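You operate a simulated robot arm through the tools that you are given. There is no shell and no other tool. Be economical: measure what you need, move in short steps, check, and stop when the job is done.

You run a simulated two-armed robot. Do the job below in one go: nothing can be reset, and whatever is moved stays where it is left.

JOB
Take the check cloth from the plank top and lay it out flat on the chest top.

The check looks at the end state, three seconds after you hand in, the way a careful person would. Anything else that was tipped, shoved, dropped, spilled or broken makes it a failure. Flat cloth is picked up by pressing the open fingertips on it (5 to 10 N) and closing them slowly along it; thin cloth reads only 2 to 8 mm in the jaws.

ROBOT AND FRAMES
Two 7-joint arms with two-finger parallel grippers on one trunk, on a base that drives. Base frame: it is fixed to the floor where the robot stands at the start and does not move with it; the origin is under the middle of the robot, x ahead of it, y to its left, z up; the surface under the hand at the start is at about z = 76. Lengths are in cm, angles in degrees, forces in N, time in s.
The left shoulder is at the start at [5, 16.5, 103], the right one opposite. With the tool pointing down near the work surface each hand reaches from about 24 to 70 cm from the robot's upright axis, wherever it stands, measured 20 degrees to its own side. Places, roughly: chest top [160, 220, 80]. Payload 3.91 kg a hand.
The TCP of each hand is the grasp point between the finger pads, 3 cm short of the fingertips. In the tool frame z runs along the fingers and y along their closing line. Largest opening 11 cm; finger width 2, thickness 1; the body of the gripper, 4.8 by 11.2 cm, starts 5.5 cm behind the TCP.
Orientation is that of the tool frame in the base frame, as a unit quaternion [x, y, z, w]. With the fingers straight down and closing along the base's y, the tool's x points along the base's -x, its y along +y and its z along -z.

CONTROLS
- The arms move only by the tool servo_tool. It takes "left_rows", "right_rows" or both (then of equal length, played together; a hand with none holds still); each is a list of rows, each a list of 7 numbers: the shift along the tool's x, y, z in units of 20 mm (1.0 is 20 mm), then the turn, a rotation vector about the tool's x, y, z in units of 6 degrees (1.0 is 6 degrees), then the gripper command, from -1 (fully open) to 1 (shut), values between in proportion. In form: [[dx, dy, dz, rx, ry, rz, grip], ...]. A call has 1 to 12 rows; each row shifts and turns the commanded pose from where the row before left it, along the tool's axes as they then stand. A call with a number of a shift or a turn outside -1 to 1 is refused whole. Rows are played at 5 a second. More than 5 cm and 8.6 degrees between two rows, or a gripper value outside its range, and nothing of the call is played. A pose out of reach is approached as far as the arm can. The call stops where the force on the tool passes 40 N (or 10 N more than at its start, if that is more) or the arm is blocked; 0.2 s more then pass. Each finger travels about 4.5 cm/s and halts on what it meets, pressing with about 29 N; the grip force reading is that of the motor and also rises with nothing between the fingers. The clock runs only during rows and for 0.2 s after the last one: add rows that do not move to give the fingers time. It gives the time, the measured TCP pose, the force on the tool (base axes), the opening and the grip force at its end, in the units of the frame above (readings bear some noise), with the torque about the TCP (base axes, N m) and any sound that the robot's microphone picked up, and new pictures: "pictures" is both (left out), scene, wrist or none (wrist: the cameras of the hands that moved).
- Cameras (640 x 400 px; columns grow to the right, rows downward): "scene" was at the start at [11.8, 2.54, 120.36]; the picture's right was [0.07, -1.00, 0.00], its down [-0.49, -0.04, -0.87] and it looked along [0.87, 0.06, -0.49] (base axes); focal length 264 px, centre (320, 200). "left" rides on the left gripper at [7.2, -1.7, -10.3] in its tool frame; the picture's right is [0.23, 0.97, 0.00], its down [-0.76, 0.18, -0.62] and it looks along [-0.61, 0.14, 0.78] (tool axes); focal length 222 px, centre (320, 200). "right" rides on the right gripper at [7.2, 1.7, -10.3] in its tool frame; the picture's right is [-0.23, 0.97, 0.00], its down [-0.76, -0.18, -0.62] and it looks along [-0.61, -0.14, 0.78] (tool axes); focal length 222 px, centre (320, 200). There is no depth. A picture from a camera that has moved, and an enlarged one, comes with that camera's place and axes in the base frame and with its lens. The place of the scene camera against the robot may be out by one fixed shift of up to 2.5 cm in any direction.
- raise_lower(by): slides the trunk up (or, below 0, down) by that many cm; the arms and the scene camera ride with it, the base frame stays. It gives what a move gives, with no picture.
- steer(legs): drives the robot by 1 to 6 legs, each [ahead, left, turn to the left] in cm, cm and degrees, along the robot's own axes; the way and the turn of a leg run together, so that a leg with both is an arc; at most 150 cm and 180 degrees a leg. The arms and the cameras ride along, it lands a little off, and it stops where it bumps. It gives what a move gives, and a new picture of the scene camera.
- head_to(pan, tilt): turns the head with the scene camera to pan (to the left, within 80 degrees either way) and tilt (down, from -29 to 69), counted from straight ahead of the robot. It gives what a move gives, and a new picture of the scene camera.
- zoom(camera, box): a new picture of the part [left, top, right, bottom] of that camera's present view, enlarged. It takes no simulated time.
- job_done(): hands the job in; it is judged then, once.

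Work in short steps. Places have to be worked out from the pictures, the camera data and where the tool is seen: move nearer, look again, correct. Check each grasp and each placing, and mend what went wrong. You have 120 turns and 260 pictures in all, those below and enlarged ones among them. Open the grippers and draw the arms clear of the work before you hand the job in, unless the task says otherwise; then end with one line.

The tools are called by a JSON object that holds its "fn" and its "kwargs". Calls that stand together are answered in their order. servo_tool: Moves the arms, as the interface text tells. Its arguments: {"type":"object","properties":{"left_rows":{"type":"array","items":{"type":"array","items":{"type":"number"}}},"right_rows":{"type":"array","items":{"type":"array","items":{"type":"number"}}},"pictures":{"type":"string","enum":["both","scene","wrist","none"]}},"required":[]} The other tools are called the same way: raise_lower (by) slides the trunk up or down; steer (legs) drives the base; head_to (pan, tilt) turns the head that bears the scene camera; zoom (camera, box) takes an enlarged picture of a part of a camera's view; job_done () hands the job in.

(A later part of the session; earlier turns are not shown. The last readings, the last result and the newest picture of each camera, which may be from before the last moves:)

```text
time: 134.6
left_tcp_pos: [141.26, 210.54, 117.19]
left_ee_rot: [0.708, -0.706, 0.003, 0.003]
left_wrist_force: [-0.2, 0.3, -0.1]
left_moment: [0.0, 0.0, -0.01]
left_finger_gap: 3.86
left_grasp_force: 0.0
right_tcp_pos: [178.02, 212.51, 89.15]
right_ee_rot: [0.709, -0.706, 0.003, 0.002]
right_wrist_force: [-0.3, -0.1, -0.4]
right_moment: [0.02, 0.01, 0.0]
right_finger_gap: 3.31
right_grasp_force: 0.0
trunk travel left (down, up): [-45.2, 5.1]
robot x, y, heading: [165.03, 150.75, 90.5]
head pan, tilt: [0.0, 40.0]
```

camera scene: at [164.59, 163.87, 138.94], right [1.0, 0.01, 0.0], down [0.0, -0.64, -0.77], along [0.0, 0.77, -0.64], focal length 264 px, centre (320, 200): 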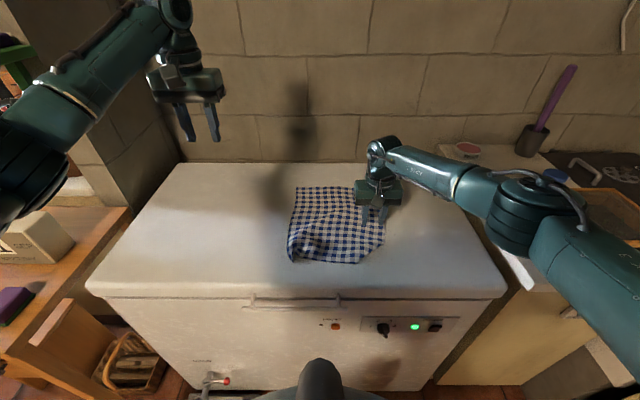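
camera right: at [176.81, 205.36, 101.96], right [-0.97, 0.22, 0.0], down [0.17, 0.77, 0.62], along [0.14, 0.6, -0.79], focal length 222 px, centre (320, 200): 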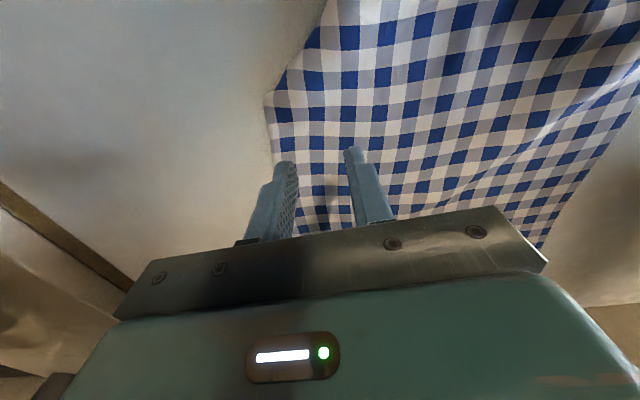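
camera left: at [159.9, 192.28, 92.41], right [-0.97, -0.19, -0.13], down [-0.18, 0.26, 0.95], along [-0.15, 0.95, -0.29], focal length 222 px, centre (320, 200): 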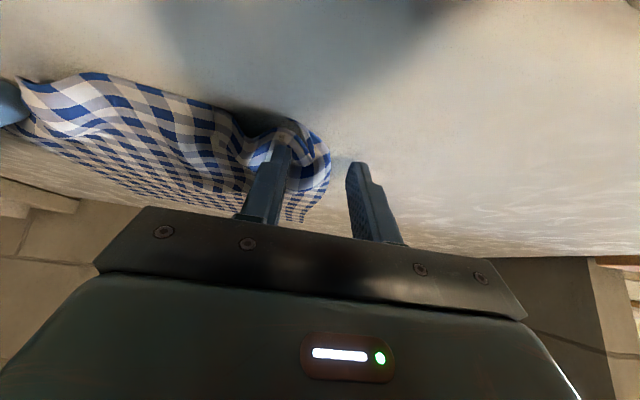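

{"fn": "servo_tool", "kwargs": {"right_rows": [[0, 0, 0.1, 0, 0, 0, 0.4], [0, 0, 0.1, 0, 0, 0, 0.4], [0, 0, 0.08, 0, 0, 0, 0.4], [0, 0, 0, 0, 0, 0, 0.4]], "pictures": "none"}}

```text
time: 135.6
left_tcp_pos: [141.37, 210.53, 117.22]
left_ee_rot: [0.708, -0.706, 0.002, 0.003]
left_wrist_force: [0.1, 0.2, 1.5]
left_moment: [-0.02, 0.01, 0.0]
left_finger_gap: 3.83
left_grasp_force: 0.0
right_tcp_pos: [178.14, 212.48, 88.65]
right_ee_rot: [0.709, -0.705, 0.001, 0.003]
right_wrist_force: [0.0, 0.2, -0.4]
right_moment: [-0.01, 0.01, -0.03]
right_finger_gap: 3.33
right_grasp_force: 0.1
trunk travel left (down, up): [-45.2, 5.1]
robot x, y, heading: [165.2, 150.33, 90.5]
head pan, tilt: [0.0, 40.0]
```

{"fn": "servo_tool", "kwargs": {"right_rows": [[0, 0, 0.06, 0, 0, 0, 0.4], [0, 0, 0.06, 0, 0, 0, 0.4], [0, 0, 0.06, 0, 0, 0, 0.4], [0, 0, 0, 0, 0, 0, 0.4]], "pictures": "none"}}

```text
time: 136.6
left_tcp_pos: [141.34, 210.44, 117.17]
left_ee_rot: [0.708, -0.706, 0.003, 0.002]
left_wrist_force: [-0.3, 0.7, -0.3]
left_moment: [0.01, 0.02, 0.04]
left_finger_gap: 3.86
left_grasp_force: 0.1
right_tcp_pos: [178.14, 212.48, 88.14]
right_ee_rot: [0.708, -0.706, 0.002, 0.002]
right_wrist_force: [0.0, -0.2, 2.0]
right_moment: [-0.01, -0.04, 0.0]
right_finger_gap: 3.29
right_grasp_force: 0.0
trunk travel left (down, up): [-45.2, 5.1]
robot x, y, heading: [164.74, 150.0, 90.3]
head pan, tilt: [0.0, 40.0]
```

Contact at 2 N. I'll press a little more and close slowly.

{"fn": "servo_tool", "kwargs": {"right_rows": [[0, 0, 0.1, 0, 0, 0, 0.4], [0, 0, 0, 0, 0, 0, 0.43], [0, 0, 0, 0, 0, 0, 0.46], [0, 0, 0, 0, 0, 0, 0.49], [0, 0, 0, 0, 0, 0, 0.52], [0, 0, 0, 0, 0, 0, 0.55], [0, 0, 0, 0, 0, 0, 0.58], [0, 0, 0, 0, 0, 0, 0.61], [0, 0, 0, 0, 0, 0, 0.64], [0, 0, 0, 0, 0, 0, 0.67], [0, 0, 0, 0, 0, 0, 0.7], [0, 0, 0, 0, 0, 0, 0.73]], "pictures": "wrist"}}

{"fn": "servo_tool", "kwargs": {"right_rows": [[0, 0, 0, 0, 0, 0, 0.76], [0, 0, 0, 0, 0, 0, 0.79], [0, 0, 0, 0, 0, 0, 0.82], [0, 0, 0, 0, 0, 0, 0.85], [0, 0, 0, 0, 0, 0, 0.9], [0, 0, 0, 0, 0, 0, 1], [0, 0, 0, 0, 0, 0, 1], [0, 0, 0, 0, 0, 0, 1]], "pictures": "none"}}

```text
time: 139.2
left_tcp_pos: [141.16, 210.3, 117.29]
left_ee_rot: [0.708, -0.706, 0.001, 0.002]
left_wrist_force: [0.4, 0.3, -0.6]
left_moment: [0.02, 0.02, -0.02]
left_finger_gap: 3.85
left_grasp_force: 0.0
right_tcp_pos: [178.05, 212.33, 88.21]
right_ee_rot: [0.709, -0.706, 0.001, 0.001]
right_wrist_force: [1.6, -0.4, 20.0]
right_moment: [0.02, -0.29, 0.02]
right_finger_gap: 1.51
right_grasp_force: 0.0
trunk travel left (down, up): [-45.2, 5.1]
robot x, y, heading: [164.66, 150.53, 90.2]
head pan, tilt: [0.0, 40.0]
camera right: at [176.31, 205.13, 98.49], right [-0.97, 0.22, 0.0], down [0.17, 0.76, 0.62], along [0.14, 0.6, -0.78], focal length 222 px, centre (320, 200)
```

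right: 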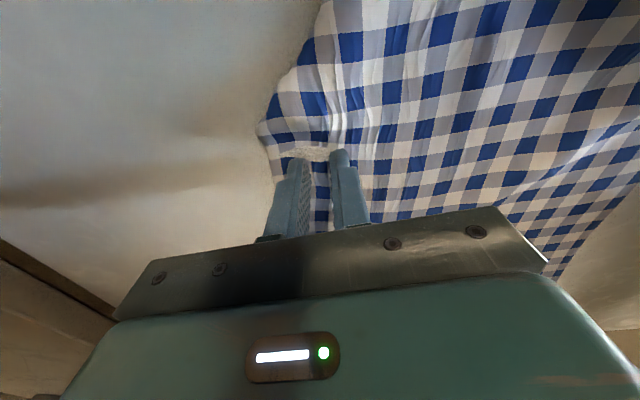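

```text
time: 141.0
left_tcp_pos: [141.4, 210.36, 117.23]
left_ee_rot: [0.708, -0.706, 0.002, 0.002]
left_wrist_force: [-0.1, 0.0, -0.6]
left_moment: [0.01, 0.0, 0.01]
left_finger_gap: 3.86
left_grasp_force: 0.0
right_tcp_pos: [178.12, 212.4, 88.06]
right_ee_rot: [0.708, -0.706, 0.001, 0.001]
right_wrist_force: [4.7, -0.6, 19.7]
right_moment: [-0.02, -0.24, 0.02]
right_finger_gap: 0.0
right_grasp_force: 28.6
trunk travel left (down, up): [-45.2, 5.1]
robot x, y, heading: [164.55, 150.62, 90.1]
head pan, tilt: [0.0, 40.0]
```

It slipped (0.0). I'll reopen wider, press, and retry.

{"fn": "servo_tool", "kwargs": {"right_rows": [[0, 0, -0.3, 0, 0, 0, 1], [0, 0.15, 0, 0, 0, 0, 0.28], [0, 0, 0, 0, 0, 0, 0.28], [0, 0, 0, 0, 0, 0, 0.28], [0, 0, 0.15, 0, 0, 0, 0.28], [0, 0, 0.09, 0, 0, 0, 0.28], [0, 0, 0, 0, 0, 0, 0.28], [0, 0, 0, 0, 0, 0, 0.28]], "pictures": "wrist"}}

```text
time: 142.8
left_tcp_pos: [141.2, 210.37, 117.07]
left_ee_rot: [0.709, -0.706, 0.003, 0.003]
left_wrist_force: [0.5, -0.2, -0.1]
left_moment: [-0.02, 0.02, -0.02]
left_finger_gap: 3.85
left_grasp_force: 0.0
right_tcp_pos: [177.72, 212.41, 88.1]
right_ee_rot: [0.709, -0.706, 0.003, 0.002]
right_wrist_force: [0.2, 1.0, 0.6]
right_moment: [-0.02, 0.03, -0.03]
right_finger_gap: 3.95
right_grasp_force: 0.0
trunk travel left (down, up): [-45.2, 5.1]
robot x, y, heading: [164.9, 150.52, 90.7]
head pan, tilt: [0.0, 40.0]
camera right: at [175.99, 205.21, 98.49], right [-0.97, 0.22, 0.0], down [0.17, 0.77, 0.62], along [0.14, 0.6, -0.79], focal length 222 px, centre (320, 200)
```

right: 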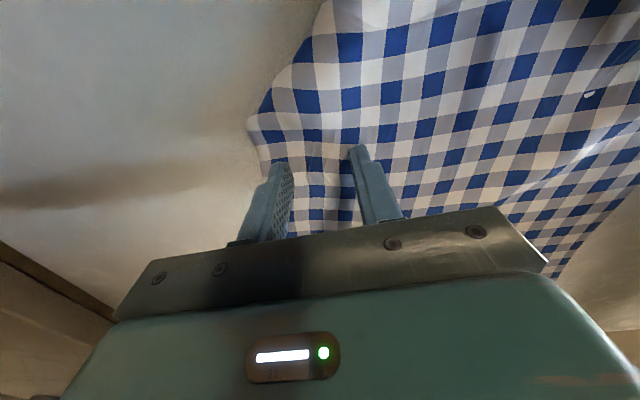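

I'll shift inward 0.5 cm, press at about 8–10 N and close slowly.

{"fn": "servo_tool", "kwargs": {"right_rows": [[0, 0.25, -0.1, 0, 0, 0, 0.28], [0, 0, 0.1, 0, 0, 0, 0.28], [0, 0, 0.07, 0, 0, 0, 0.28], [0, 0, 0, 0, 0, 0, 0.32], [0, 0, 0, 0, 0, 0, 0.35], [0, 0, 0, 0, 0, 0, 0.38], [0, 0, 0, 0, 0, 0, 0.41], [0, 0, 0, 0, 0, 0, 0.44], [0, 0, 0, 0, 0, 0, 0.47], [0, 0, 0, 0, 0, 0, 0.5], [0, 0, 0, 0, 0, 0, 0.53], [0, 0, 0, 0, 0, 0, 0.56]], "pictures": "wrist"}}

```text
time: 145.4
left_tcp_pos: [141.2, 210.22, 117.21]
left_ee_rot: [0.709, -0.706, 0.002, 0.002]
left_wrist_force: [-0.6, -0.3, 0.6]
left_moment: [-0.01, 0.02, 0.0]
left_finger_gap: 3.84
left_grasp_force: 0.0
right_tcp_pos: [177.21, 212.35, 88.11]
right_ee_rot: [0.709, -0.706, 0.001, 0.001]
right_wrist_force: [1.2, 0.4, 18.9]
right_moment: [0.06, -0.43, 0.01]
right_finger_gap: 2.5
right_grasp_force: 0.6
trunk travel left (down, up): [-45.2, 5.1]
robot x, y, heading: [164.78, 150.52, 90.6]
head pan, tilt: [0.0, 40.0]
camera right: at [175.48, 205.17, 98.5], right [-0.97, 0.22, 0.0], down [0.17, 0.76, 0.62], along [0.14, 0.6, -0.78], focal length 222 px, centre (320, 200)
```

right: 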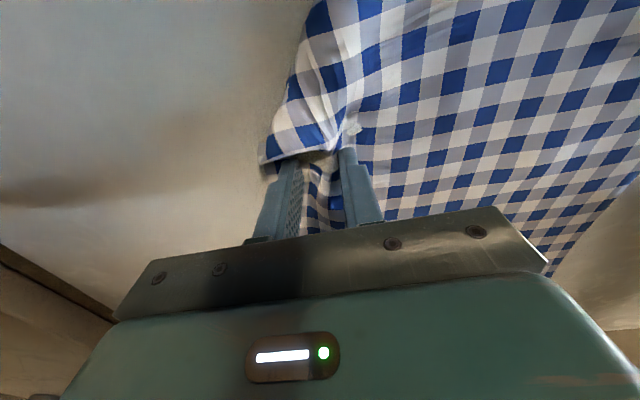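

A fold is standing between the fingers, so I'll finish closing.

{"fn": "servo_tool", "kwargs": {"right_rows": [[0, 0, 0, 0, 0, 0, 0.6], [0, 0, 0, 0, 0, 0, 0.64], [0, 0, 0, 0, 0, 0, 0.68], [0, 0, 0, 0, 0, 0, 0.72], [0, 0, 0, 0, 0, 0, 0.76], [0, 0, 0, 0, 0, 0, 0.8], [0, 0, 0, 0, 0, 0, 0.84], [0, 0, 0, 0, 0, 0, 0.88], [0, 0, 0, 0, 0, 0, 0.94], [0, 0, 0, 0, 0, 0, 1], [0, 0, 0, 0, 0, 0, 1], [0, 0, 0, 0, 0, 0, 1]], "pictures": "none"}}

{"fn": "servo_tool", "kwargs": {"right_rows": [[0.2, 0, -0.7, 0, 0, 0, 1], [0.2, 0, -0.7, 0, 0, 0, 1], [0.2, 0, -0.7, 0, 0, 0, 1], [0.2, 0, -0.7, 0, 0, 0, 1], [0.2, 0, -0.7, 0, 0, 0, 1], [0.2, 0, -0.7, 0, 0, 0, 1], [0, 0, 0, 0, 0, 0, 1]]}}

```text
time: 148.0
left_tcp_pos: [141.29, 210.33, 117.2]
left_ee_rot: [0.709, -0.705, 0.002, 0.002]
left_wrist_force: [-0.6, -0.4, 0.5]
left_moment: [0.05, -0.02, 0.01]
left_finger_gap: 3.82
left_grasp_force: 0.0
right_tcp_pos: [177.18, 212.42, 88.16]
right_ee_rot: [0.709, -0.705, 0.0, 0.002]
right_wrist_force: [0.3, 0.4, 18.8]
right_moment: [0.02, -0.11, -0.04]
right_finger_gap: 0.16
right_grasp_force: 28.8
trunk travel left (down, up): [-45.2, 5.1]
robot x, y, heading: [164.74, 150.43, 90.2]
head pan, tilt: [0.0, 40.0]
```

```text
time: 149.6
left_tcp_pos: [141.39, 210.53, 117.23]
left_ee_rot: [0.708, -0.706, 0.003, 0.002]
left_wrist_force: [0.0, -0.4, 0.4]
left_moment: [0.04, -0.02, -0.01]
left_finger_gap: 3.84
left_grasp_force: 0.1
right_tcp_pos: [177.3, 209.99, 96.33]
right_ee_rot: [0.709, -0.706, 0.002, 0.003]
right_wrist_force: [0.3, 0.3, -0.1]
right_moment: [-0.04, -0.01, -0.01]
right_finger_gap: 0.15
right_grasp_force: 28.8
trunk travel left (down, up): [-45.2, 5.1]
robot x, y, heading: [164.88, 150.54, 90.1]
head pan, tilt: [0.0, 40.0]
camera scene: at [164.59, 163.86, 138.94], right [1.0, 0.01, 0.0], down [0.0, -0.64, -0.77], along [0.0, 0.77, -0.64], focal length 264 px, centre (320, 200)
camera right: at [175.56, 202.9, 106.74], right [-0.97, 0.22, 0.0], down [0.18, 0.77, 0.62], along [0.14, 0.6, -0.79], focal length 222 px, centre (320, 200)
```

scene: 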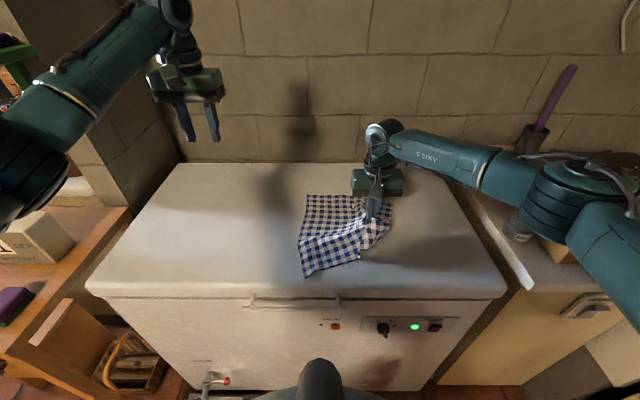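
right: 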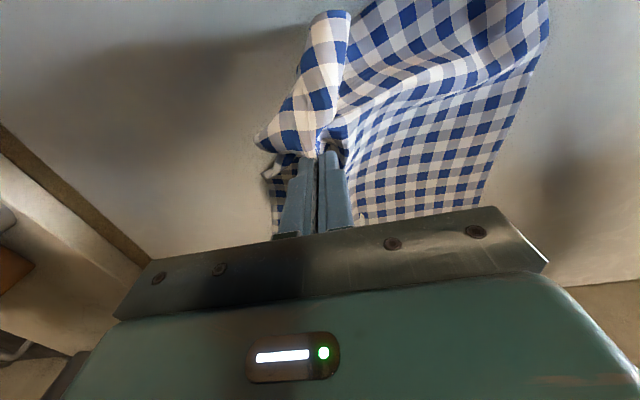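

Gripped at 1.5 mm. I'll lift 7 cm more so the corner can drop free.

{"fn": "servo_tool", "kwargs": {"right_rows": [[0, 0, -0.7, 0, 0, 0, 1], [0, 0, -0.7, 0, 0, 0, 1], [0, 0, -0.7, 0, 0, 0, 1], [0, 0, -0.7, 0, 0, 0, 1], [0, 0, -0.7, 0, 0, 0, 1], [0, 0, 0, 0, 0, 0, 1]], "pictures": "wrist"}}

{"fn": "zoom", "kwargs": {"camera": "scene", "box": [250, 150, 450, 275]}}

```text
time: 151.0
left_tcp_pos: [141.11, 210.55, 117.08]
left_ee_rot: [0.709, -0.706, 0.003, 0.003]
left_wrist_force: [0.1, 0.5, -0.1]
left_moment: [0.02, -0.03, 0.0]
left_finger_gap: 3.85
left_grasp_force: 0.1
right_tcp_pos: [177.42, 210.08, 103.27]
right_ee_rot: [0.709, -0.706, 0.002, 0.004]
right_wrist_force: [-0.6, -0.3, -0.1]
right_moment: [-0.02, -0.02, 0.0]
right_finger_gap: 0.15
right_grasp_force: 29.5
trunk travel left (down, up): [-45.2, 5.1]
robot x, y, heading: [164.94, 150.65, 90.4]
head pan, tilt: [0.0, 40.0]
camera right: at [175.59, 202.86, 113.78], right [-0.97, 0.22, 0.0], down [0.18, 0.77, 0.62], along [0.14, 0.6, -0.79], focal length 222 px, centre (320, 200)
```

right: 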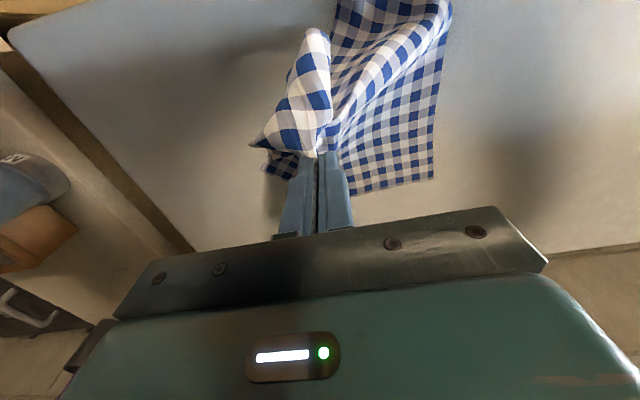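

```text
3.20 times, centred on (350, 212) of scene
camera zoom: at [164.6, 163.86, 138.94], right [1.0, 0.01, 0.0], down [0.0, -0.64, -0.77], along [0.0, 0.77, -0.64], focal length 846 px, centre (224, 160)
```

zoom: 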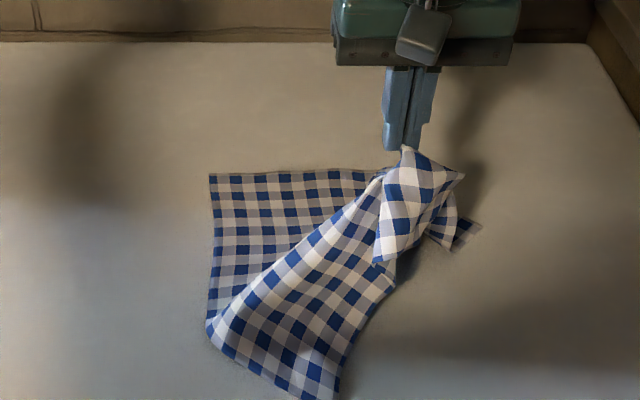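

The corner has come free, but the cloth twisted and crept toward the front. I'll set this side down moving outward, release, and then re-lay the cloth from its flat far edge.

{"fn": "servo_tool", "kwargs": {"right_rows": [[0, -0.3, 0.3, 0, 0, 0, 1], [0, -0.3, 0.5, 0, 0, 0, 1], [-0.2, -0.3, 0.6, 0, 0, 0, 1], [-0.3, -0.3, 0.7, 0, 0, 0, 1], [-0.3, -0.3, 0.7, 0, 0, 0, 1], [-0.3, -0.2, 0.7, 0, 0, 0, 1], [-0.3, -0.1, 0.7, 0, 0, 0, 1], [-0.3, 0, 0.7, 0, 0, 0, 1], [-0.3, 0, 0.7, 0, 0, 0, 1], [-0.3, 0, 0.7, 0, 0, 0, 1], [-0.2, 0, 0.6, 0, 0, 0, 1]]}}

```text
time: 153.4
left_tcp_pos: [141.36, 210.42, 117.13]
left_ee_rot: [0.708, -0.706, 0.002, 0.002]
left_wrist_force: [0.2, -0.2, -0.9]
left_moment: [0.02, 0.02, -0.02]
left_finger_gap: 3.86
left_grasp_force: 0.1
right_tcp_pos: [180.96, 214.55, 89.65]
right_ee_rot: [0.709, -0.706, 0.002, 0.003]
right_wrist_force: [0.5, 0.0, 0.5]
right_moment: [-0.02, 0.01, -0.01]
right_finger_gap: 0.15
right_grasp_force: 29.2
right hand out of reach, approached as far as the arm can: row 11
trunk travel left (down, up): [-45.2, 5.1]
robot x, y, heading: [165.02, 150.76, 90.2]
head pan, tilt: [0.0, 40.0]
camera scene: at [164.61, 163.85, 138.94], right [1.0, 0.01, 0.0], down [0.0, -0.64, -0.77], along [0.0, 0.77, -0.64], focal length 264 px, centre (320, 200)
camera right: at [179.16, 207.29, 100.02], right [-0.97, 0.22, 0.0], down [0.17, 0.77, 0.62], along [0.14, 0.6, -0.79], focal length 222 px, centre (320, 200)
```

scene: 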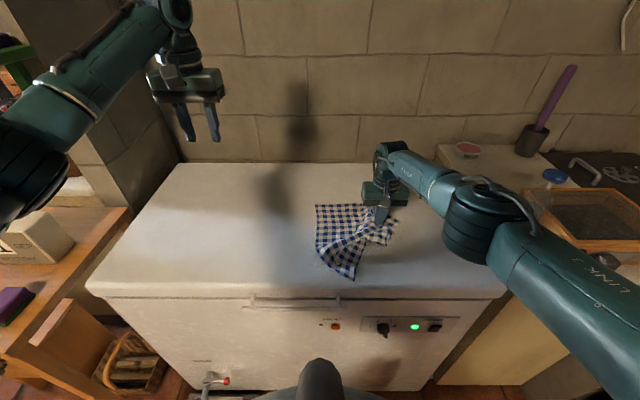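
right: 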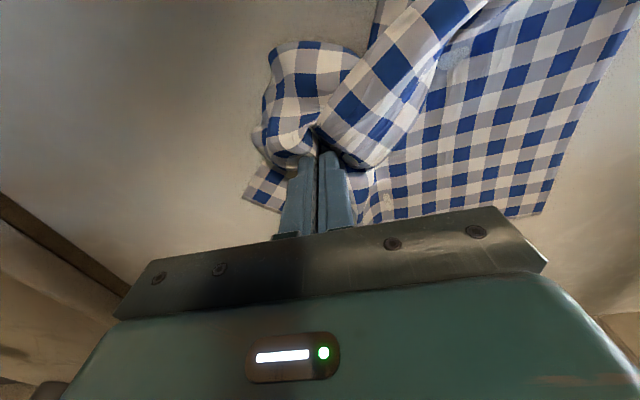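

I'll release here, lift, and view the cloth from above.

{"fn": "servo_tool", "kwargs": {"right_rows": [[0, 0, 0.2, 0, 0, 0, 1], [0, 0, 0, 0, 0, 0, 0.6], [0, 0, 0, 0, 0, 0, 0.3], [0, 0, 0, 0, 0, 0, 0.3], [0, 0, -1, 0, 0, 0, 0.3], [0, 0, -1, 0, 0, 0, 0.3], [0, 0, -1, 0, 0, 0, 0.3], [0, 0, -1, 0, 0, 0, 0.3], [0, 0, -1, 0, 0, 0, 0.3], [0, 0, -1, 0, 0, 0, 0.3], [0, 0, -1, 0, 0, 0, 0.3]]}}

```text
time: 155.8
left_tcp_pos: [141.39, 210.57, 117.14]
left_ee_rot: [0.708, -0.706, 0.002, 0.002]
left_wrist_force: [-0.4, -0.5, 0.5]
left_moment: [-0.02, -0.01, -0.01]
left_finger_gap: 3.85
left_grasp_force: 0.1
right_tcp_pos: [180.66, 216.18, 102.96]
right_ee_rot: [0.708, -0.706, 0.003, 0.003]
right_wrist_force: [-0.5, 0.9, -0.5]
right_moment: [-0.02, 0.02, 0.01]
right_finger_gap: 3.85
right_grasp_force: 0.0
right hand out of reach, approached as far as the arm can: row 6, 7, 9
trunk travel left (down, up): [-45.2, 5.1]
robot x, y, heading: [164.79, 150.66, 90.6]
head pan, tilt: [0.0, 40.0]
camera scene: at [164.58, 163.83, 138.94], right [1.0, 0.01, 0.0], down [0.0, -0.64, -0.77], along [0.0, 0.77, -0.64], focal length 264 px, centre (320, 200)
camera right: at [178.89, 208.95, 113.41], right [-0.97, 0.22, 0.0], down [0.17, 0.77, 0.62], along [0.14, 0.6, -0.79], focal length 222 px, centre (320, 200)
```

scene: 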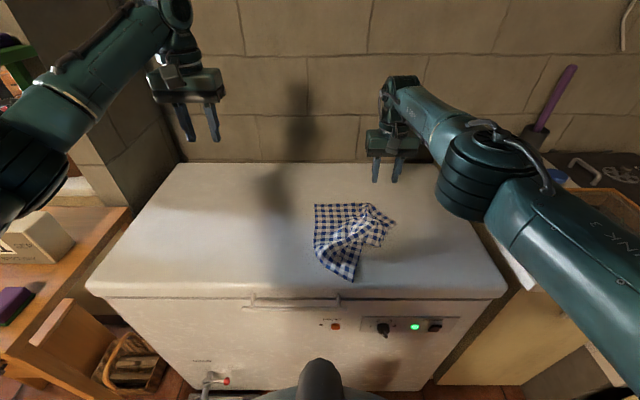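
right: 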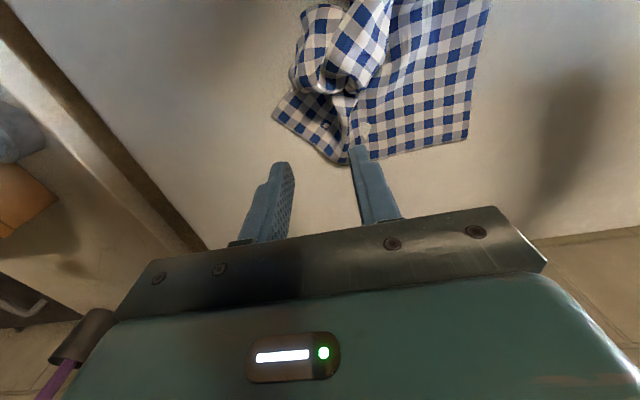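

{"fn": "zoom", "kwargs": {"camera": "scene", "box": [280, 185, 430, 290]}}

```text
3.81 times, centred on (355, 238) of scene
camera zoom: at [164.58, 163.83, 138.94], right [1.0, 0.01, 0.0], down [0.0, -0.64, -0.77], along [0.0, 0.77, -0.64], focal length 1007 px, centre (187, 57)
```

zoom: 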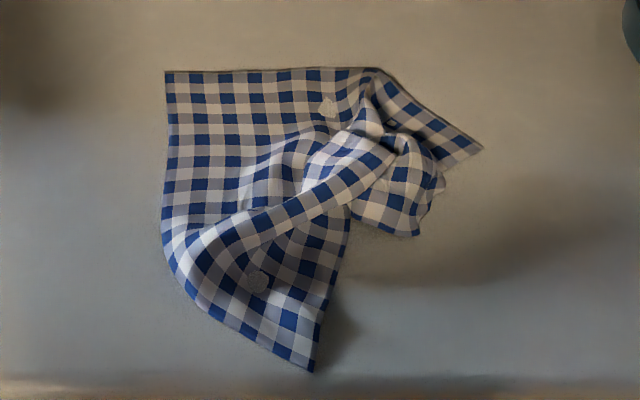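

The far-left corner is flat at (162.8, 226.7) and the far-right is at (186.7, 218). I'll drive closer, then press closed right fingers on the far-right corner and drag it outward to straighten the far edge.

{"fn": "steer", "kwargs": {"legs": [[0, -8, 0], [11, 0, 0]]}}

{"fn": "servo_tool", "kwargs": {"right_rows": [[0.7, 0.3, 0.5, 0, 0, 0, 1], [0.7, 0.3, 0.5, 0, 0, 0, 1], [0.7, 0.3, 0.5, 0, 0, 0, 1], [0.7, 0.3, 0.5, 0, 0, 0, 1], [0.7, 0.2, 0.5, 0, 0, 0, 1]]}}

```text
time: 158.0
left_tcp_pos: [149.32, 221.74, 117.17]
left_ee_rot: [0.707, -0.707, 0.003, 0.003]
left_wrist_force: [-0.5, 0.6, 0.3]
left_moment: [-0.02, 0.0, 0.01]
left_finger_gap: 3.84
left_grasp_force: 0.1
right_tcp_pos: [188.58, 227.25, 102.89]
right_ee_rot: [0.707, -0.707, 0.004, 0.004]
right_wrist_force: [-0.1, 0.2, -0.8]
right_moment: [0.01, -0.02, -0.01]
right_finger_gap: 3.89
right_grasp_force: 0.0
trunk travel left (down, up): [-45.2, 5.1]
robot x, y, heading: [172.51, 161.75, 90.3]
head pan, tilt: [0.0, 40.0]
camera scene: at [172.52, 175.04, 138.93], right [1.0, 0.0, 0.0], down [0.0, -0.64, -0.77], along [0.0, 0.77, -0.64], focal length 264 px, centre (320, 200)
```

scene: 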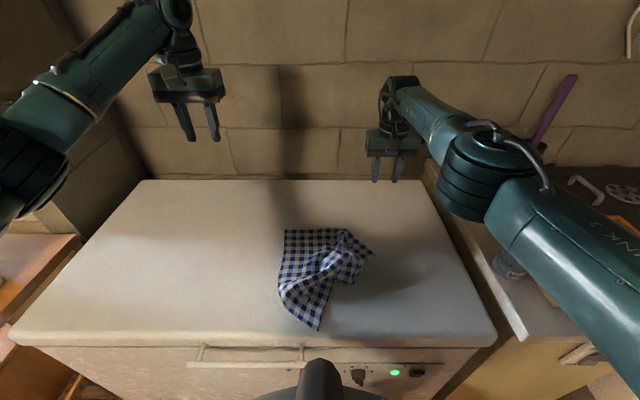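

```text
time: 159.2
left_tcp_pos: [149.4, 221.62, 117.19]
left_ee_rot: [0.707, -0.707, 0.002, 0.003]
left_wrist_force: [0.4, 0.6, 1.1]
left_moment: [0.02, 0.01, -0.02]
left_finger_gap: 3.88
left_grasp_force: 0.1
right_tcp_pos: [184.88, 221.37, 98.12]
right_ee_rot: [-0.707, 0.707, -0.003, -0.003]
right_wrist_force: [0.9, 0.1, -0.7]
right_moment: [0.03, 0.02, 0.04]
right_finger_gap: 0.0
right_grasp_force: 28.8
right hand out of reach, approached as far as the arm can: row 1, 2
trunk travel left (down, up): [-45.2, 5.1]
robot x, y, heading: [172.48, 161.74, 90.3]
head pan, tilt: [0.0, 40.0]
camera scene: at [172.53, 174.93, 138.94], right [1.0, 0.0, 0.0], down [0.0, -0.64, -0.77], along [0.0, 0.77, -0.64], focal length 264 px, centre (320, 200)
camera right: at [183.11, 214.18, 108.48], right [-0.97, 0.23, 0.0], down [0.18, 0.77, 0.62], along [0.14, 0.6, -0.79], focal length 222 px, centre (320, 200)
```

scene: 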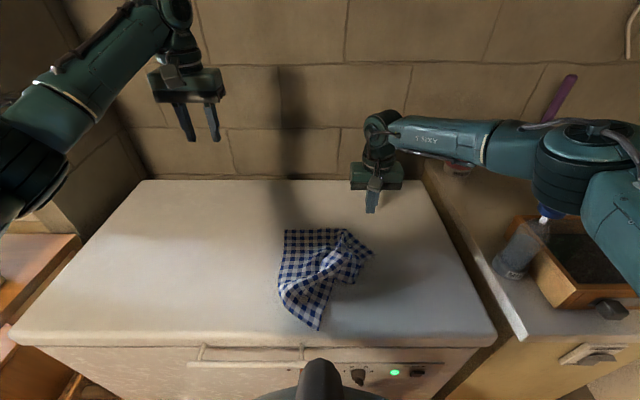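
right: 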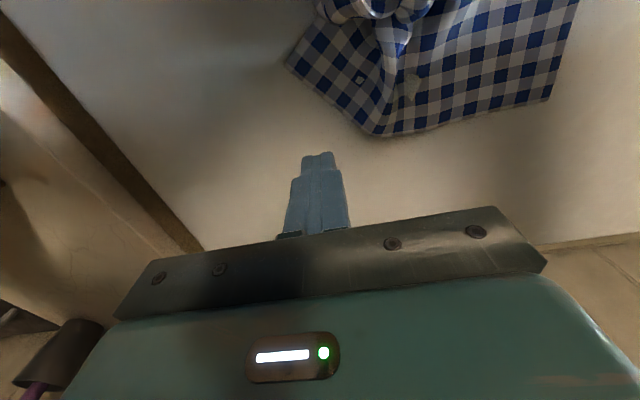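

The right elbow swung out above the bottle, though the bottle still stands clear. I'll back the base up and shift left so the right arm works extended with its elbow tucked in.

{"fn": "steer", "kwargs": {"legs": [[-9.5, 0, 0], [0, 6.5, 0]]}}

{"fn": "servo_tool", "kwargs": {"right_rows": [[-0.5, -0.55, 0, 0, 0, 0, 1], [-0.5, -0.55, 0, 0, 0, 0, 1], [-0.5, -0.55, 0, 0, 0, 0, 1], [-0.5, -0.55, 0.5, 0, 0, 0, 1], [-0.5, -0.55, 0.6, 0, 0, 0, 1], [-0.5, -0.4, 0.6, 0, 0, 0, 1], [0, 0, 0.6, 0, 0, 0, 1], [0, 0, 0.6, 0, 0, 0, 1]]}}

```text
time: 161.2
left_tcp_pos: [142.6, 212.33, 117.15]
left_ee_rot: [0.708, -0.706, 0.003, 0.002]
left_wrist_force: [-0.2, -0.1, -0.7]
left_moment: [-0.01, -0.03, 0.02]
left_finger_gap: 3.84
left_grasp_force: 0.0
right_tcp_pos: [178.32, 212.04, 98.13]
right_ee_rot: [0.708, -0.706, 0.004, 0.003]
right_wrist_force: [-0.8, 0.1, 0.4]
right_moment: [0.0, -0.01, 0.01]
right_finger_gap: 0.0
right_grasp_force: 29.1
trunk travel left (down, up): [-45.2, 5.1]
robot x, y, heading: [166.19, 152.29, 90.2]
head pan, tilt: [0.0, 40.0]
camera scene: at [165.95, 165.62, 138.94], right [1.0, 0.0, 0.0], down [0.0, -0.64, -0.77], along [0.0, 0.77, -0.64], focal length 264 px, centre (320, 200)
```

scene: 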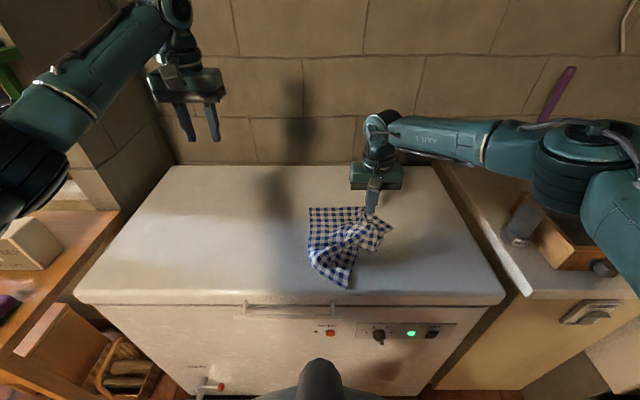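

```text
time: 163.0
left_tcp_pos: [142.89, 212.37, 117.06]
left_ee_rot: [0.709, -0.706, 0.003, 0.002]
left_wrist_force: [-0.3, 0.0, 0.4]
left_moment: [0.0, -0.01, 0.02]
left_finger_gap: 3.86
left_grasp_force: 0.2
right_tcp_pos: [184.09, 217.06, 92.83]
right_ee_rot: [0.708, -0.706, 0.003, 0.002]
right_wrist_force: [-0.2, -0.7, 0.5]
right_moment: [0.02, -0.04, 0.0]
right_finger_gap: 0.0
right_grasp_force: 29.0
right hand out of reach, approached as far as the arm can: row 6, 8
trunk travel left (down, up): [-45.2, 5.1]
robot x, y, heading: [166.55, 152.25, 90.3]
head pan, tilt: [0.0, 40.0]
camera scene: at [165.98, 165.63, 138.94], right [1.0, 0.0, 0.0], down [0.0, -0.64, -0.77], along [0.0, 0.77, -0.64], focal length 264 px, centre (320, 200)
camera right: at [182.4, 209.93, 103.36], right [-0.97, 0.22, 0.0], down [0.18, 0.77, 0.62], along [0.14, 0.6, -0.79], focal length 222 px, centre (320, 200)
```

scene: 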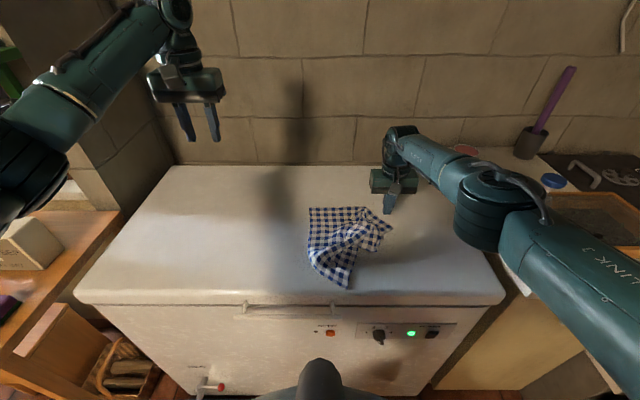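
right: 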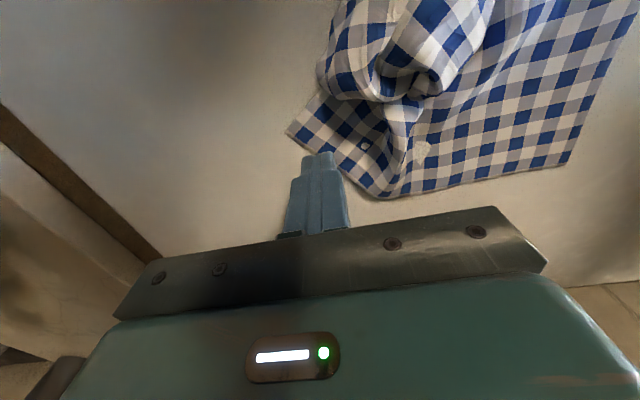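

The fingertips are now just over the far-right corner. I'll lower the trunk to press, then drag with the base.

{"fn": "raise_lower", "kwargs": {"by": -4.2}}

{"fn": "servo_tool", "kwargs": {"right_rows": [[0, 0, 0.1, 0, 0, 0, 1], [0, 0, 0.1, 0, 0, 0, 1]], "pictures": "none"}}

```text
time: 163.8
left_tcp_pos: [142.78, 212.31, 112.93]
left_ee_rot: [0.708, -0.706, 0.003, 0.003]
left_wrist_force: [0.1, 0.1, 0.3]
left_moment: [-0.01, 0.03, -0.03]
left_finger_gap: 3.84
left_grasp_force: 0.1
right_tcp_pos: [184.23, 217.05, 88.85]
right_ee_rot: [0.708, -0.706, 0.003, 0.003]
right_wrist_force: [0.8, -0.4, 0.5]
right_moment: [-0.05, -0.02, 0.01]
right_finger_gap: 0.03
right_grasp_force: 28.7
trunk travel left (down, up): [-41.0, 9.3]
robot x, y, heading: [166.12, 152.44, 90.2]
head pan, tilt: [0.0, 40.0]
```

```text
time: 164.4
left_tcp_pos: [142.91, 212.29, 112.96]
left_ee_rot: [0.708, -0.706, 0.003, 0.002]
left_wrist_force: [-0.6, 0.6, 0.0]
left_moment: [-0.01, 0.01, 0.02]
left_finger_gap: 3.84
left_grasp_force: 0.0
right_tcp_pos: [184.09, 216.96, 88.55]
right_ee_rot: [0.708, -0.706, 0.003, 0.003]
right_wrist_force: [0.8, -0.1, 0.3]
right_moment: [0.03, 0.02, -0.01]
right_finger_gap: 0.0
right_grasp_force: 29.6
trunk travel left (down, up): [-41.0, 9.3]
robot x, y, heading: [166.46, 152.21, 90.3]
head pan, tilt: [0.0, 40.0]
```

{"fn": "servo_tool", "kwargs": {"right_rows": [[0, 0, 0.1, 0, 0, 0, 1], [0, 0, 0.1, 0, 0, 0, 1], [0, 0, 0.1, 0, 0, 0, 1]], "pictures": "none"}}

{"fn": "steer", "kwargs": {"legs": [[7, -4, 0]]}}

{"fn": "zoom", "kwargs": {"camera": "right", "box": [0, 0, 640, 400]}}

```text
time: 165.2
left_tcp_pos: [142.71, 212.19, 113.11]
left_ee_rot: [0.708, -0.706, 0.002, 0.002]
left_wrist_force: [-0.2, 0.1, 0.5]
left_moment: [0.0, 0.03, 0.0]
left_finger_gap: 3.86
left_grasp_force: 0.0
right_tcp_pos: [184.17, 217.01, 88.19]
right_ee_rot: [0.708, -0.707, 0.0, 0.0]
right_wrist_force: [0.0, 1.0, 17.4]
right_moment: [0.01, 0.0, 0.03]
right_finger_gap: 0.02
right_grasp_force: 28.9
trunk travel left (down, up): [-41.0, 9.3]
robot x, y, heading: [166.3, 152.49, 90.6]
head pan, tilt: [0.0, 40.0]
```

```text
time: 166.3
left_tcp_pos: [146.56, 219.06, 113.2]
left_ee_rot: [0.708, -0.706, 0.002, 0.002]
left_wrist_force: [0.3, -0.3, -0.1]
left_moment: [0.02, 0.02, -0.02]
left_finger_gap: 3.87
left_grasp_force: 0.1
right_tcp_pos: [188.21, 224.05, 88.21]
right_ee_rot: [0.708, -0.706, -0.001, 0.0]
right_wrist_force: [1.0, 4.4, 21.4]
right_moment: [0.12, -0.02, 0.02]
right_finger_gap: 0.01
right_grasp_force: 28.5
trunk travel left (down, up): [-41.0, 9.3]
robot x, y, heading: [170.19, 159.54, 90.1]
head pan, tilt: [0.0, 40.0]
camera scene: at [169.82, 172.41, 134.76], right [1.0, 0.0, 0.0], down [0.0, -0.64, -0.77], along [0.0, 0.77, -0.64], focal length 264 px, centre (320, 200)
```

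scene: 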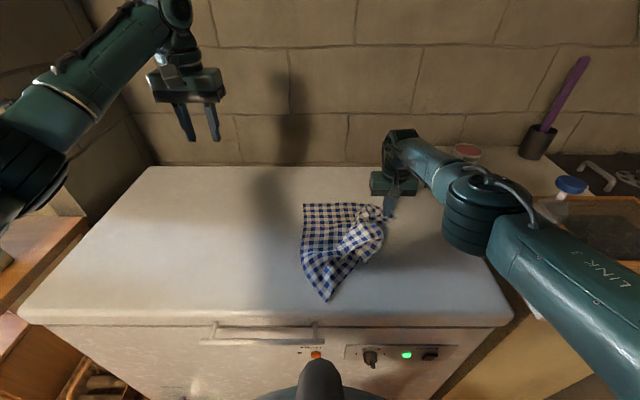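

```text
1.00 times, centred on (320, 200) of right (not enlarged: the box is as wide or as high as the picture)
camera zoom: at [186.3, 216.74, 98.47], right [-0.97, 0.23, 0.0], down [0.18, 0.76, 0.62], along [0.14, 0.61, -0.78], focal length 222 px, centre (320, 200)
```

zoom: 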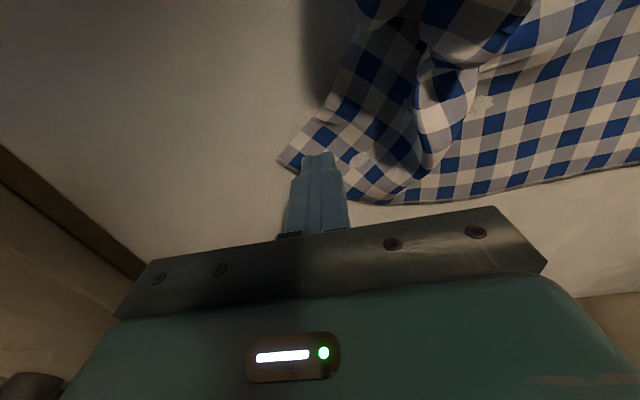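

The press-drag works: the far-right corner moved with the finger. Next I'll pinch both far corners near the hem. I'll lift the right hand, drive slightly closer, tilt both tools 20° and look at the left corner.

{"fn": "servo_tool", "kwargs": {"right_rows": [[0, 0, -0.8, 0, 0, 0, 1], [0, 0, -0.8, 0, 0, 0, 1], [0, 0, -0.8, 0, 0, 0, 0.4]], "pictures": "none"}}

{"fn": "steer", "kwargs": {"legs": [[5, -3, 0]]}}

{"fn": "servo_tool", "kwargs": {"left_rows": [[0, -0.9, 0.2, 0, -0.83, 0, 0.4], [0, -0.9, 0.2, 0, -0.83, 0, 0.4], [0, -0.9, 0.2, 0, -0.83, 0, 0.4], [0, -0.9, 0.2, 0, -0.83, 0, 0.4], [0, -0.9, 0.2, 0, 0, 0, 0.4], [0, -0.9, 0.2, 0, 0, 0, 0.4], [0, -0.9, 0.2, 0, 0, 0, 0.4], [0, -0.6, 0.2, 0, 0, 0, 0.4]], "right_rows": [[0, 0.5, 0, 0, -0.83, 0, 0.4], [0, 0.5, 0, 0, -0.83, 0, 0.4], [0, 0.5, 0, 0, -0.83, 0, 0.4], [0, 0.5, 0, 0, -0.83, 0, 0.4], [0, 0.3, 0, 0, 0, 0, 0.4], [0, 0, 0, 0, 0, 0, 0.4], [0, 0, 0, 0, 0, 0, 0.4], [0, 0, 0, 0, 0, 0, 0.4]]}}

```text
time: 167.1
left_tcp_pos: [146.49, 219.35, 112.91]
left_ee_rot: [0.708, -0.707, 0.003, 0.002]
left_wrist_force: [0.2, -1.1, 0.2]
left_moment: [-0.03, 0.02, -0.03]
left_finger_gap: 3.84
left_grasp_force: 0.1
right_tcp_pos: [188.07, 224.1, 92.84]
right_ee_rot: [0.708, -0.706, 0.001, 0.0]
right_wrist_force: [0.1, -0.2, 0.2]
right_moment: [-0.02, -0.03, -0.05]
right_finger_gap: 3.27
right_grasp_force: 0.2
trunk travel left (down, up): [-41.0, 9.3]
robot x, y, heading: [169.99, 159.19, 90.4]
head pan, tilt: [0.0, 40.0]
```

```text
time: 168.0
left_tcp_pos: [149.62, 224.36, 112.95]
left_ee_rot: [0.707, -0.707, 0.003, 0.003]
left_wrist_force: [-0.5, 0.4, -0.9]
left_moment: [-0.02, 0.03, -0.04]
left_finger_gap: 3.86
left_grasp_force: 0.0
right_tcp_pos: [190.99, 229.11, 92.83]
right_ee_rot: [0.708, -0.706, 0.0, 0.001]
right_wrist_force: [0.5, 0.2, 0.4]
right_moment: [0.03, 0.0, 0.08]
right_finger_gap: 3.28
right_grasp_force: 0.1
trunk travel left (down, up): [-41.0, 9.3]
robot x, y, heading: [173.45, 164.14, 90.1]
head pan, tilt: [0.0, 40.0]
camera scene: at [172.82, 177.68, 134.73], right [1.0, 0.0, 0.0], down [0.0, -0.64, -0.77], along [0.0, 0.77, -0.64], focal length 264 px, centre (320, 200)
```

scene: 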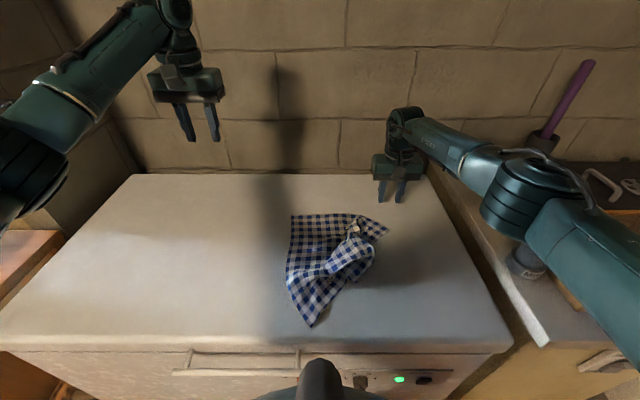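

```text
time: 169.8
left_tcp_pos: [163.49, 224.96, 109.85]
left_ee_rot: [0.698, -0.696, -0.12, -0.12]
left_wrist_force: [0.6, 0.0, 1.3]
left_moment: [0.01, 0.0, 0.0]
left_finger_gap: 3.28
left_grasp_force: 0.0
right_tcp_pos: [186.51, 229.18, 92.86]
right_ee_rot: [0.697, -0.696, -0.122, -0.121]
right_wrist_force: [0.1, -0.4, 0.2]
right_moment: [0.01, -0.04, 0.01]
right_finger_gap: 3.29
right_grasp_force: 0.1
trunk travel left (down, up): [-41.0, 9.3]
robot x, y, heading: [172.77, 164.53, 90.3]
head pan, tilt: [0.0, 40.0]
camera scene: at [172.8, 177.59, 134.74], right [1.0, 0.0, 0.0], down [0.0, -0.64, -0.77], along [0.0, 0.77, -0.64], focal length 264 px, centre (320, 200)
camera right: at [184.62, 218.86, 100.11], right [-0.97, 0.21, 0.08], down [0.18, 0.51, 0.84], along [0.14, 0.84, -0.53], focal length 222 px, centre (320, 200)
camera left: at [165.24, 214.9, 117.11], right [-0.97, -0.22, -0.08], down [-0.18, 0.51, 0.84], along [-0.14, 0.83, -0.53], focal length 222 px, centre (320, 200)
```

scene: 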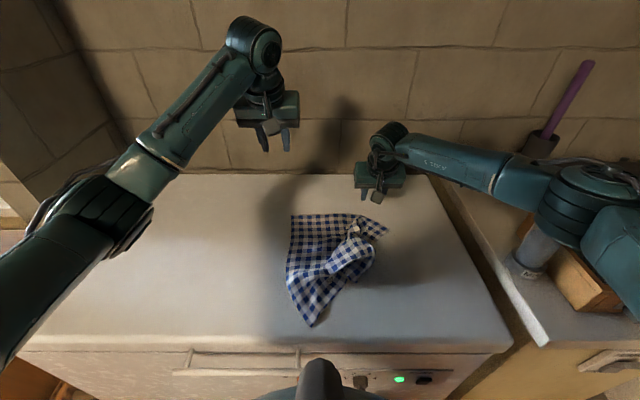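
right: 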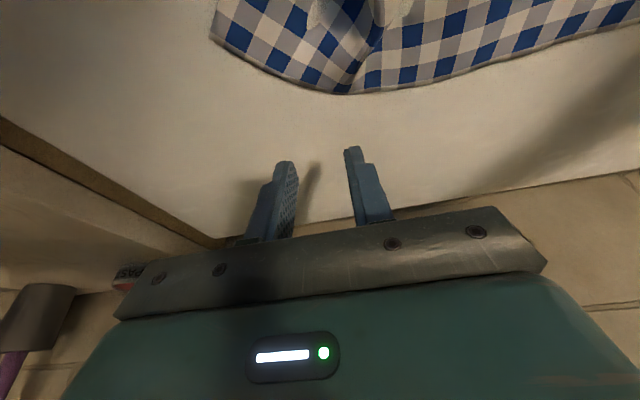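
left: 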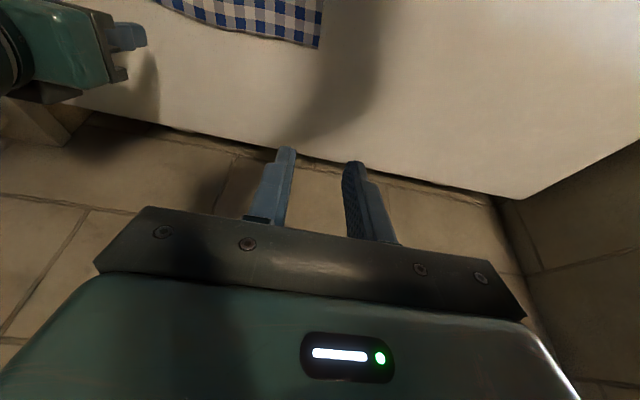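

The right elbow is again too near the bottle because of the tilt. I'll back the base up 5.5 cm and left 3 cm, untilt the right tool so its elbow tucks in, and set both tips over the far hem.

{"fn": "steer", "kwargs": {"legs": [[-5.5, 0, 0], [0, 3, 0]]}}

{"fn": "servo_tool", "kwargs": {"left_rows": [[-0.47, -0.45, 0.6, 0, 0, 0, 0.4], [-0.47, -0.45, 0.6, 0, 0, 0, 0.4], [-0.47, -0.45, 0.6, 0, 0, 0, 0.4], [-0.47, -0.45, 0.6, 0, 0, 0, 0.4], [-0.47, -0.45, 0.6, 0, 0, 0, 0.4], [-0.47, -0.45, 0.6, 0, 0, 0, 0.4], [-0.47, -0.45, 0.6, 0, 0, 0, 0.4]], "right_rows": [[0, -0.3, 0, 0, 0.83, 0, 0.4], [0, -0.3, 0, 0, 0.83, 0, 0.4], [0, -0.3, 0, 0, 0.83, 0, 0.4], [0, -0.3, 0, 0, 0.83, 0, 0.4], [-0.3, -0.3, 0, 0, 0, 0, 0.4], [-0.2, -0.1, 0, 0, 0, 0, 0.4], [0, 0, 0, 0, 0, 0, 0.4]]}}

```text
time: 171.3
left_tcp_pos: [160.64, 219.39, 109.88]
left_ee_rot: [0.697, -0.696, -0.12, -0.12]
left_wrist_force: [-0.5, 0.0, 0.2]
left_moment: [0.0, -0.01, -0.02]
left_finger_gap: 3.29
left_grasp_force: 0.1
right_tcp_pos: [183.33, 223.7, 92.83]
right_ee_rot: [0.698, -0.695, -0.122, -0.121]
right_wrist_force: [0.0, -0.3, 0.2]
right_moment: [-0.03, -0.05, -0.02]
right_finger_gap: 3.32
right_grasp_force: 0.2
trunk travel left (down, up): [-41.0, 9.3]
robot x, y, heading: [170.06, 158.71, 90.2]
head pan, tilt: [0.0, 40.0]
camera scene: at [169.81, 172.05, 134.74], right [1.0, 0.0, 0.0], down [0.0, -0.64, -0.77], along [0.0, 0.77, -0.64], focal length 264 px, centre (320, 200)
```

scene: 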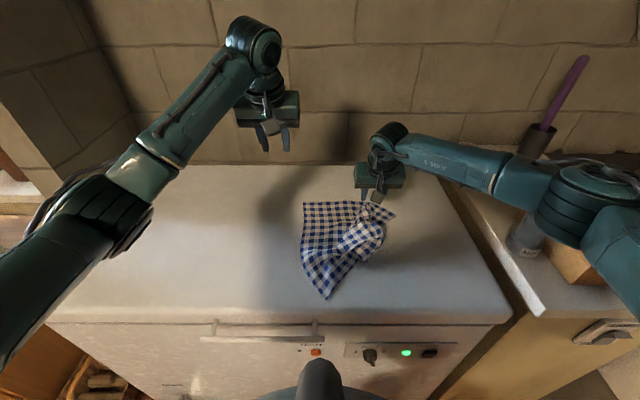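

```text
time: 172.9
left_tcp_pos: [166.82, 227.71, 104.27]
left_ee_rot: [0.697, -0.696, -0.122, -0.12]
left_wrist_force: [-0.5, 0.0, 0.0]
left_moment: [0.02, -0.01, -0.02]
left_finger_gap: 3.28
left_grasp_force: 0.1
left hand out of reach, approached as far as the arm can: row 7
right_tcp_pos: [186.84, 224.22, 92.94]
right_ee_rot: [0.707, -0.707, 0.001, 0.001]
right_wrist_force: [0.2, -0.1, -0.2]
right_moment: [0.03, 0.03, -0.01]
right_finger_gap: 3.3
right_grasp_force: 0.0
right hand out of reach, approached as far as the arm can: row 6
trunk travel left (down, up): [-41.0, 9.3]
robot x, y, heading: [170.36, 158.45, 90.4]
head pan, tilt: [0.0, 40.0]
camera scene: at [169.91, 172.0, 134.74], right [1.0, 0.0, 0.0], down [0.0, -0.64, -0.77], along [0.0, 0.77, -0.64], focal length 264 px, centre (320, 200)
camera right: at [185.0, 216.89, 103.24], right [-0.97, 0.23, 0.0], down [0.18, 0.76, 0.62], along [0.14, 0.61, -0.78], focal length 222 px, centre (320, 200)
camera left: at [168.5, 217.73, 111.35], right [-0.97, -0.21, -0.08], down [-0.18, 0.51, 0.84], along [-0.14, 0.84, -0.53], focal length 222 px, centre (320, 200)
```

scene: 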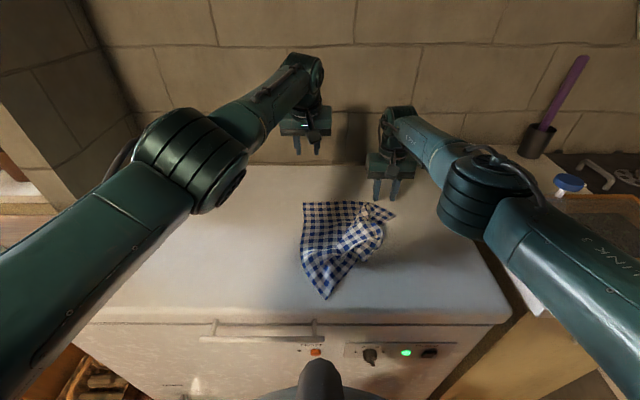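
right: 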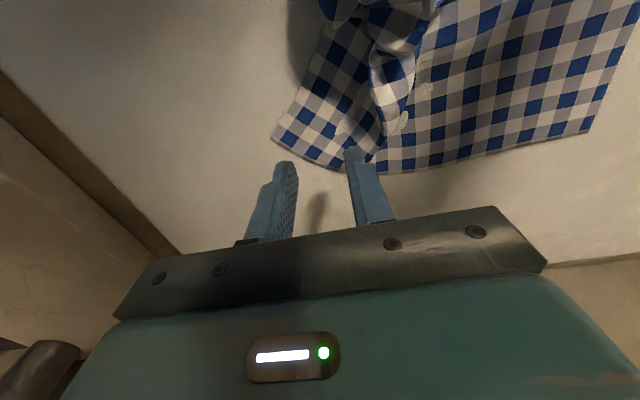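
left: 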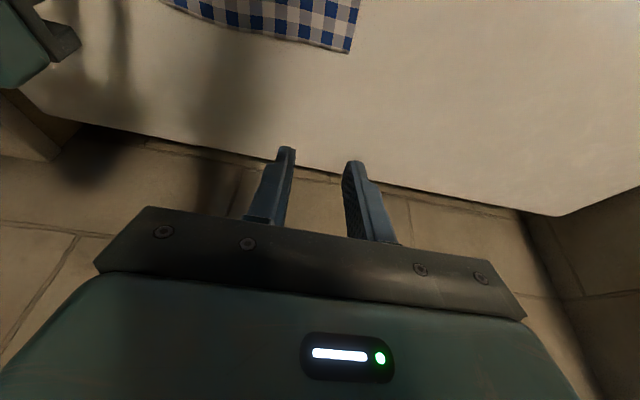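

The hem is clear in both wrist views, with FL at (165.1, 228.7) and FR at (190.3, 223.3). I'll pinch the right corner first: shift 1 cm left and 0.8 cm nearer, then lower.

{"fn": "servo_tool", "kwargs": {"right_rows": [[0.4, 0.5, 0.4, 0, 0, 0, 0.35], [0, 0, 0.6, 0, 0, 0, 0.35], [0, 0, 0.6, 0, 0, 0, 0.35], [0, 0, 0.4, 0, 0, 0, 0.35], [0, 0, 0.1, 0, 0, 0, 0.35], [0, 0, 0.1, 0, 0, 0, 0.35], [0, 0, 0.1, 0, 0, 0, 0.35], [0, 0, 0, 0, 0, 0, 0.35]], "left_rows": [[0.7, 0, 0, 0, 0, 0, 0.4], [0, -0.45, 0, 0, 0, 0, 0.4], [0, -0.45, 0, 0, 0, 0, 0.4], [0, 0, 0, 0, 0, 0, 0.4], [0, 0, 0, 0, 0, 0, 0.4], [0, 0, 0, 0, 0, 0, 0.4], [0, 0, 0, 0, 0, 0, 0.4], [0, 0, 0, 0, 0, 0, 0.4]], "pictures": "wrist"}}

```text
time: 174.7
left_tcp_pos: [168.72, 227.03, 103.61]
left_ee_rot: [0.697, -0.696, -0.12, -0.119]
left_wrist_force: [0.1, -0.1, -0.3]
left_moment: [-0.01, -0.01, 0.01]
left_finger_gap: 3.31
left_grasp_force: 0.1
left hand out of reach, approached as far as the arm can: row 1, 3
right_tcp_pos: [186.09, 223.42, 88.71]
right_ee_rot: [0.708, -0.706, 0.0, 0.001]
right_wrist_force: [0.6, -0.1, 0.1]
right_moment: [0.0, 0.02, -0.01]
right_finger_gap: 3.57
right_grasp_force: 0.0
right hand out of reach, approached as far as the arm can: row 1, 3
trunk travel left (down, up): [-41.0, 9.3]
robot x, y, heading: [170.02, 158.76, 90.2]
head pan, tilt: [0.0, 40.0]
camera right: at [184.33, 216.22, 99.04], right [-0.97, 0.23, 0.0], down [0.18, 0.76, 0.62], along [0.14, 0.61, -0.78], focal length 222 px, centre (320, 200)
camera left: at [170.38, 217.08, 110.86], right [-0.97, -0.22, -0.08], down [-0.18, 0.51, 0.84], along [-0.14, 0.83, -0.53], focal length 222 px, centre (320, 200)
```

right: 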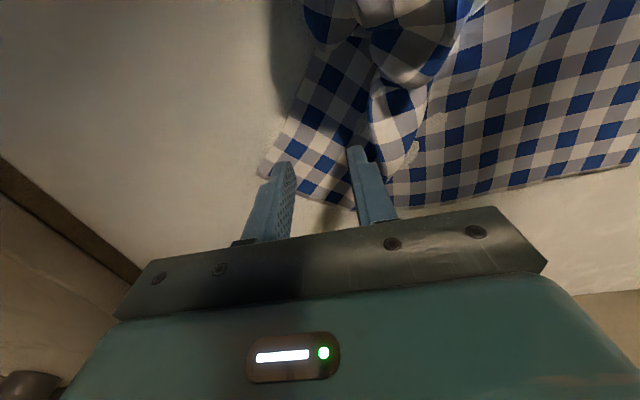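
left: 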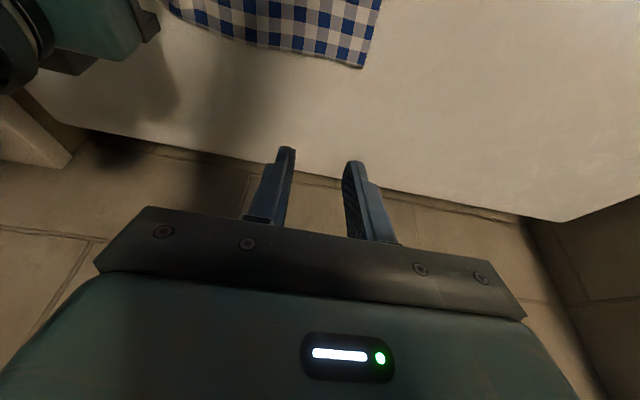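

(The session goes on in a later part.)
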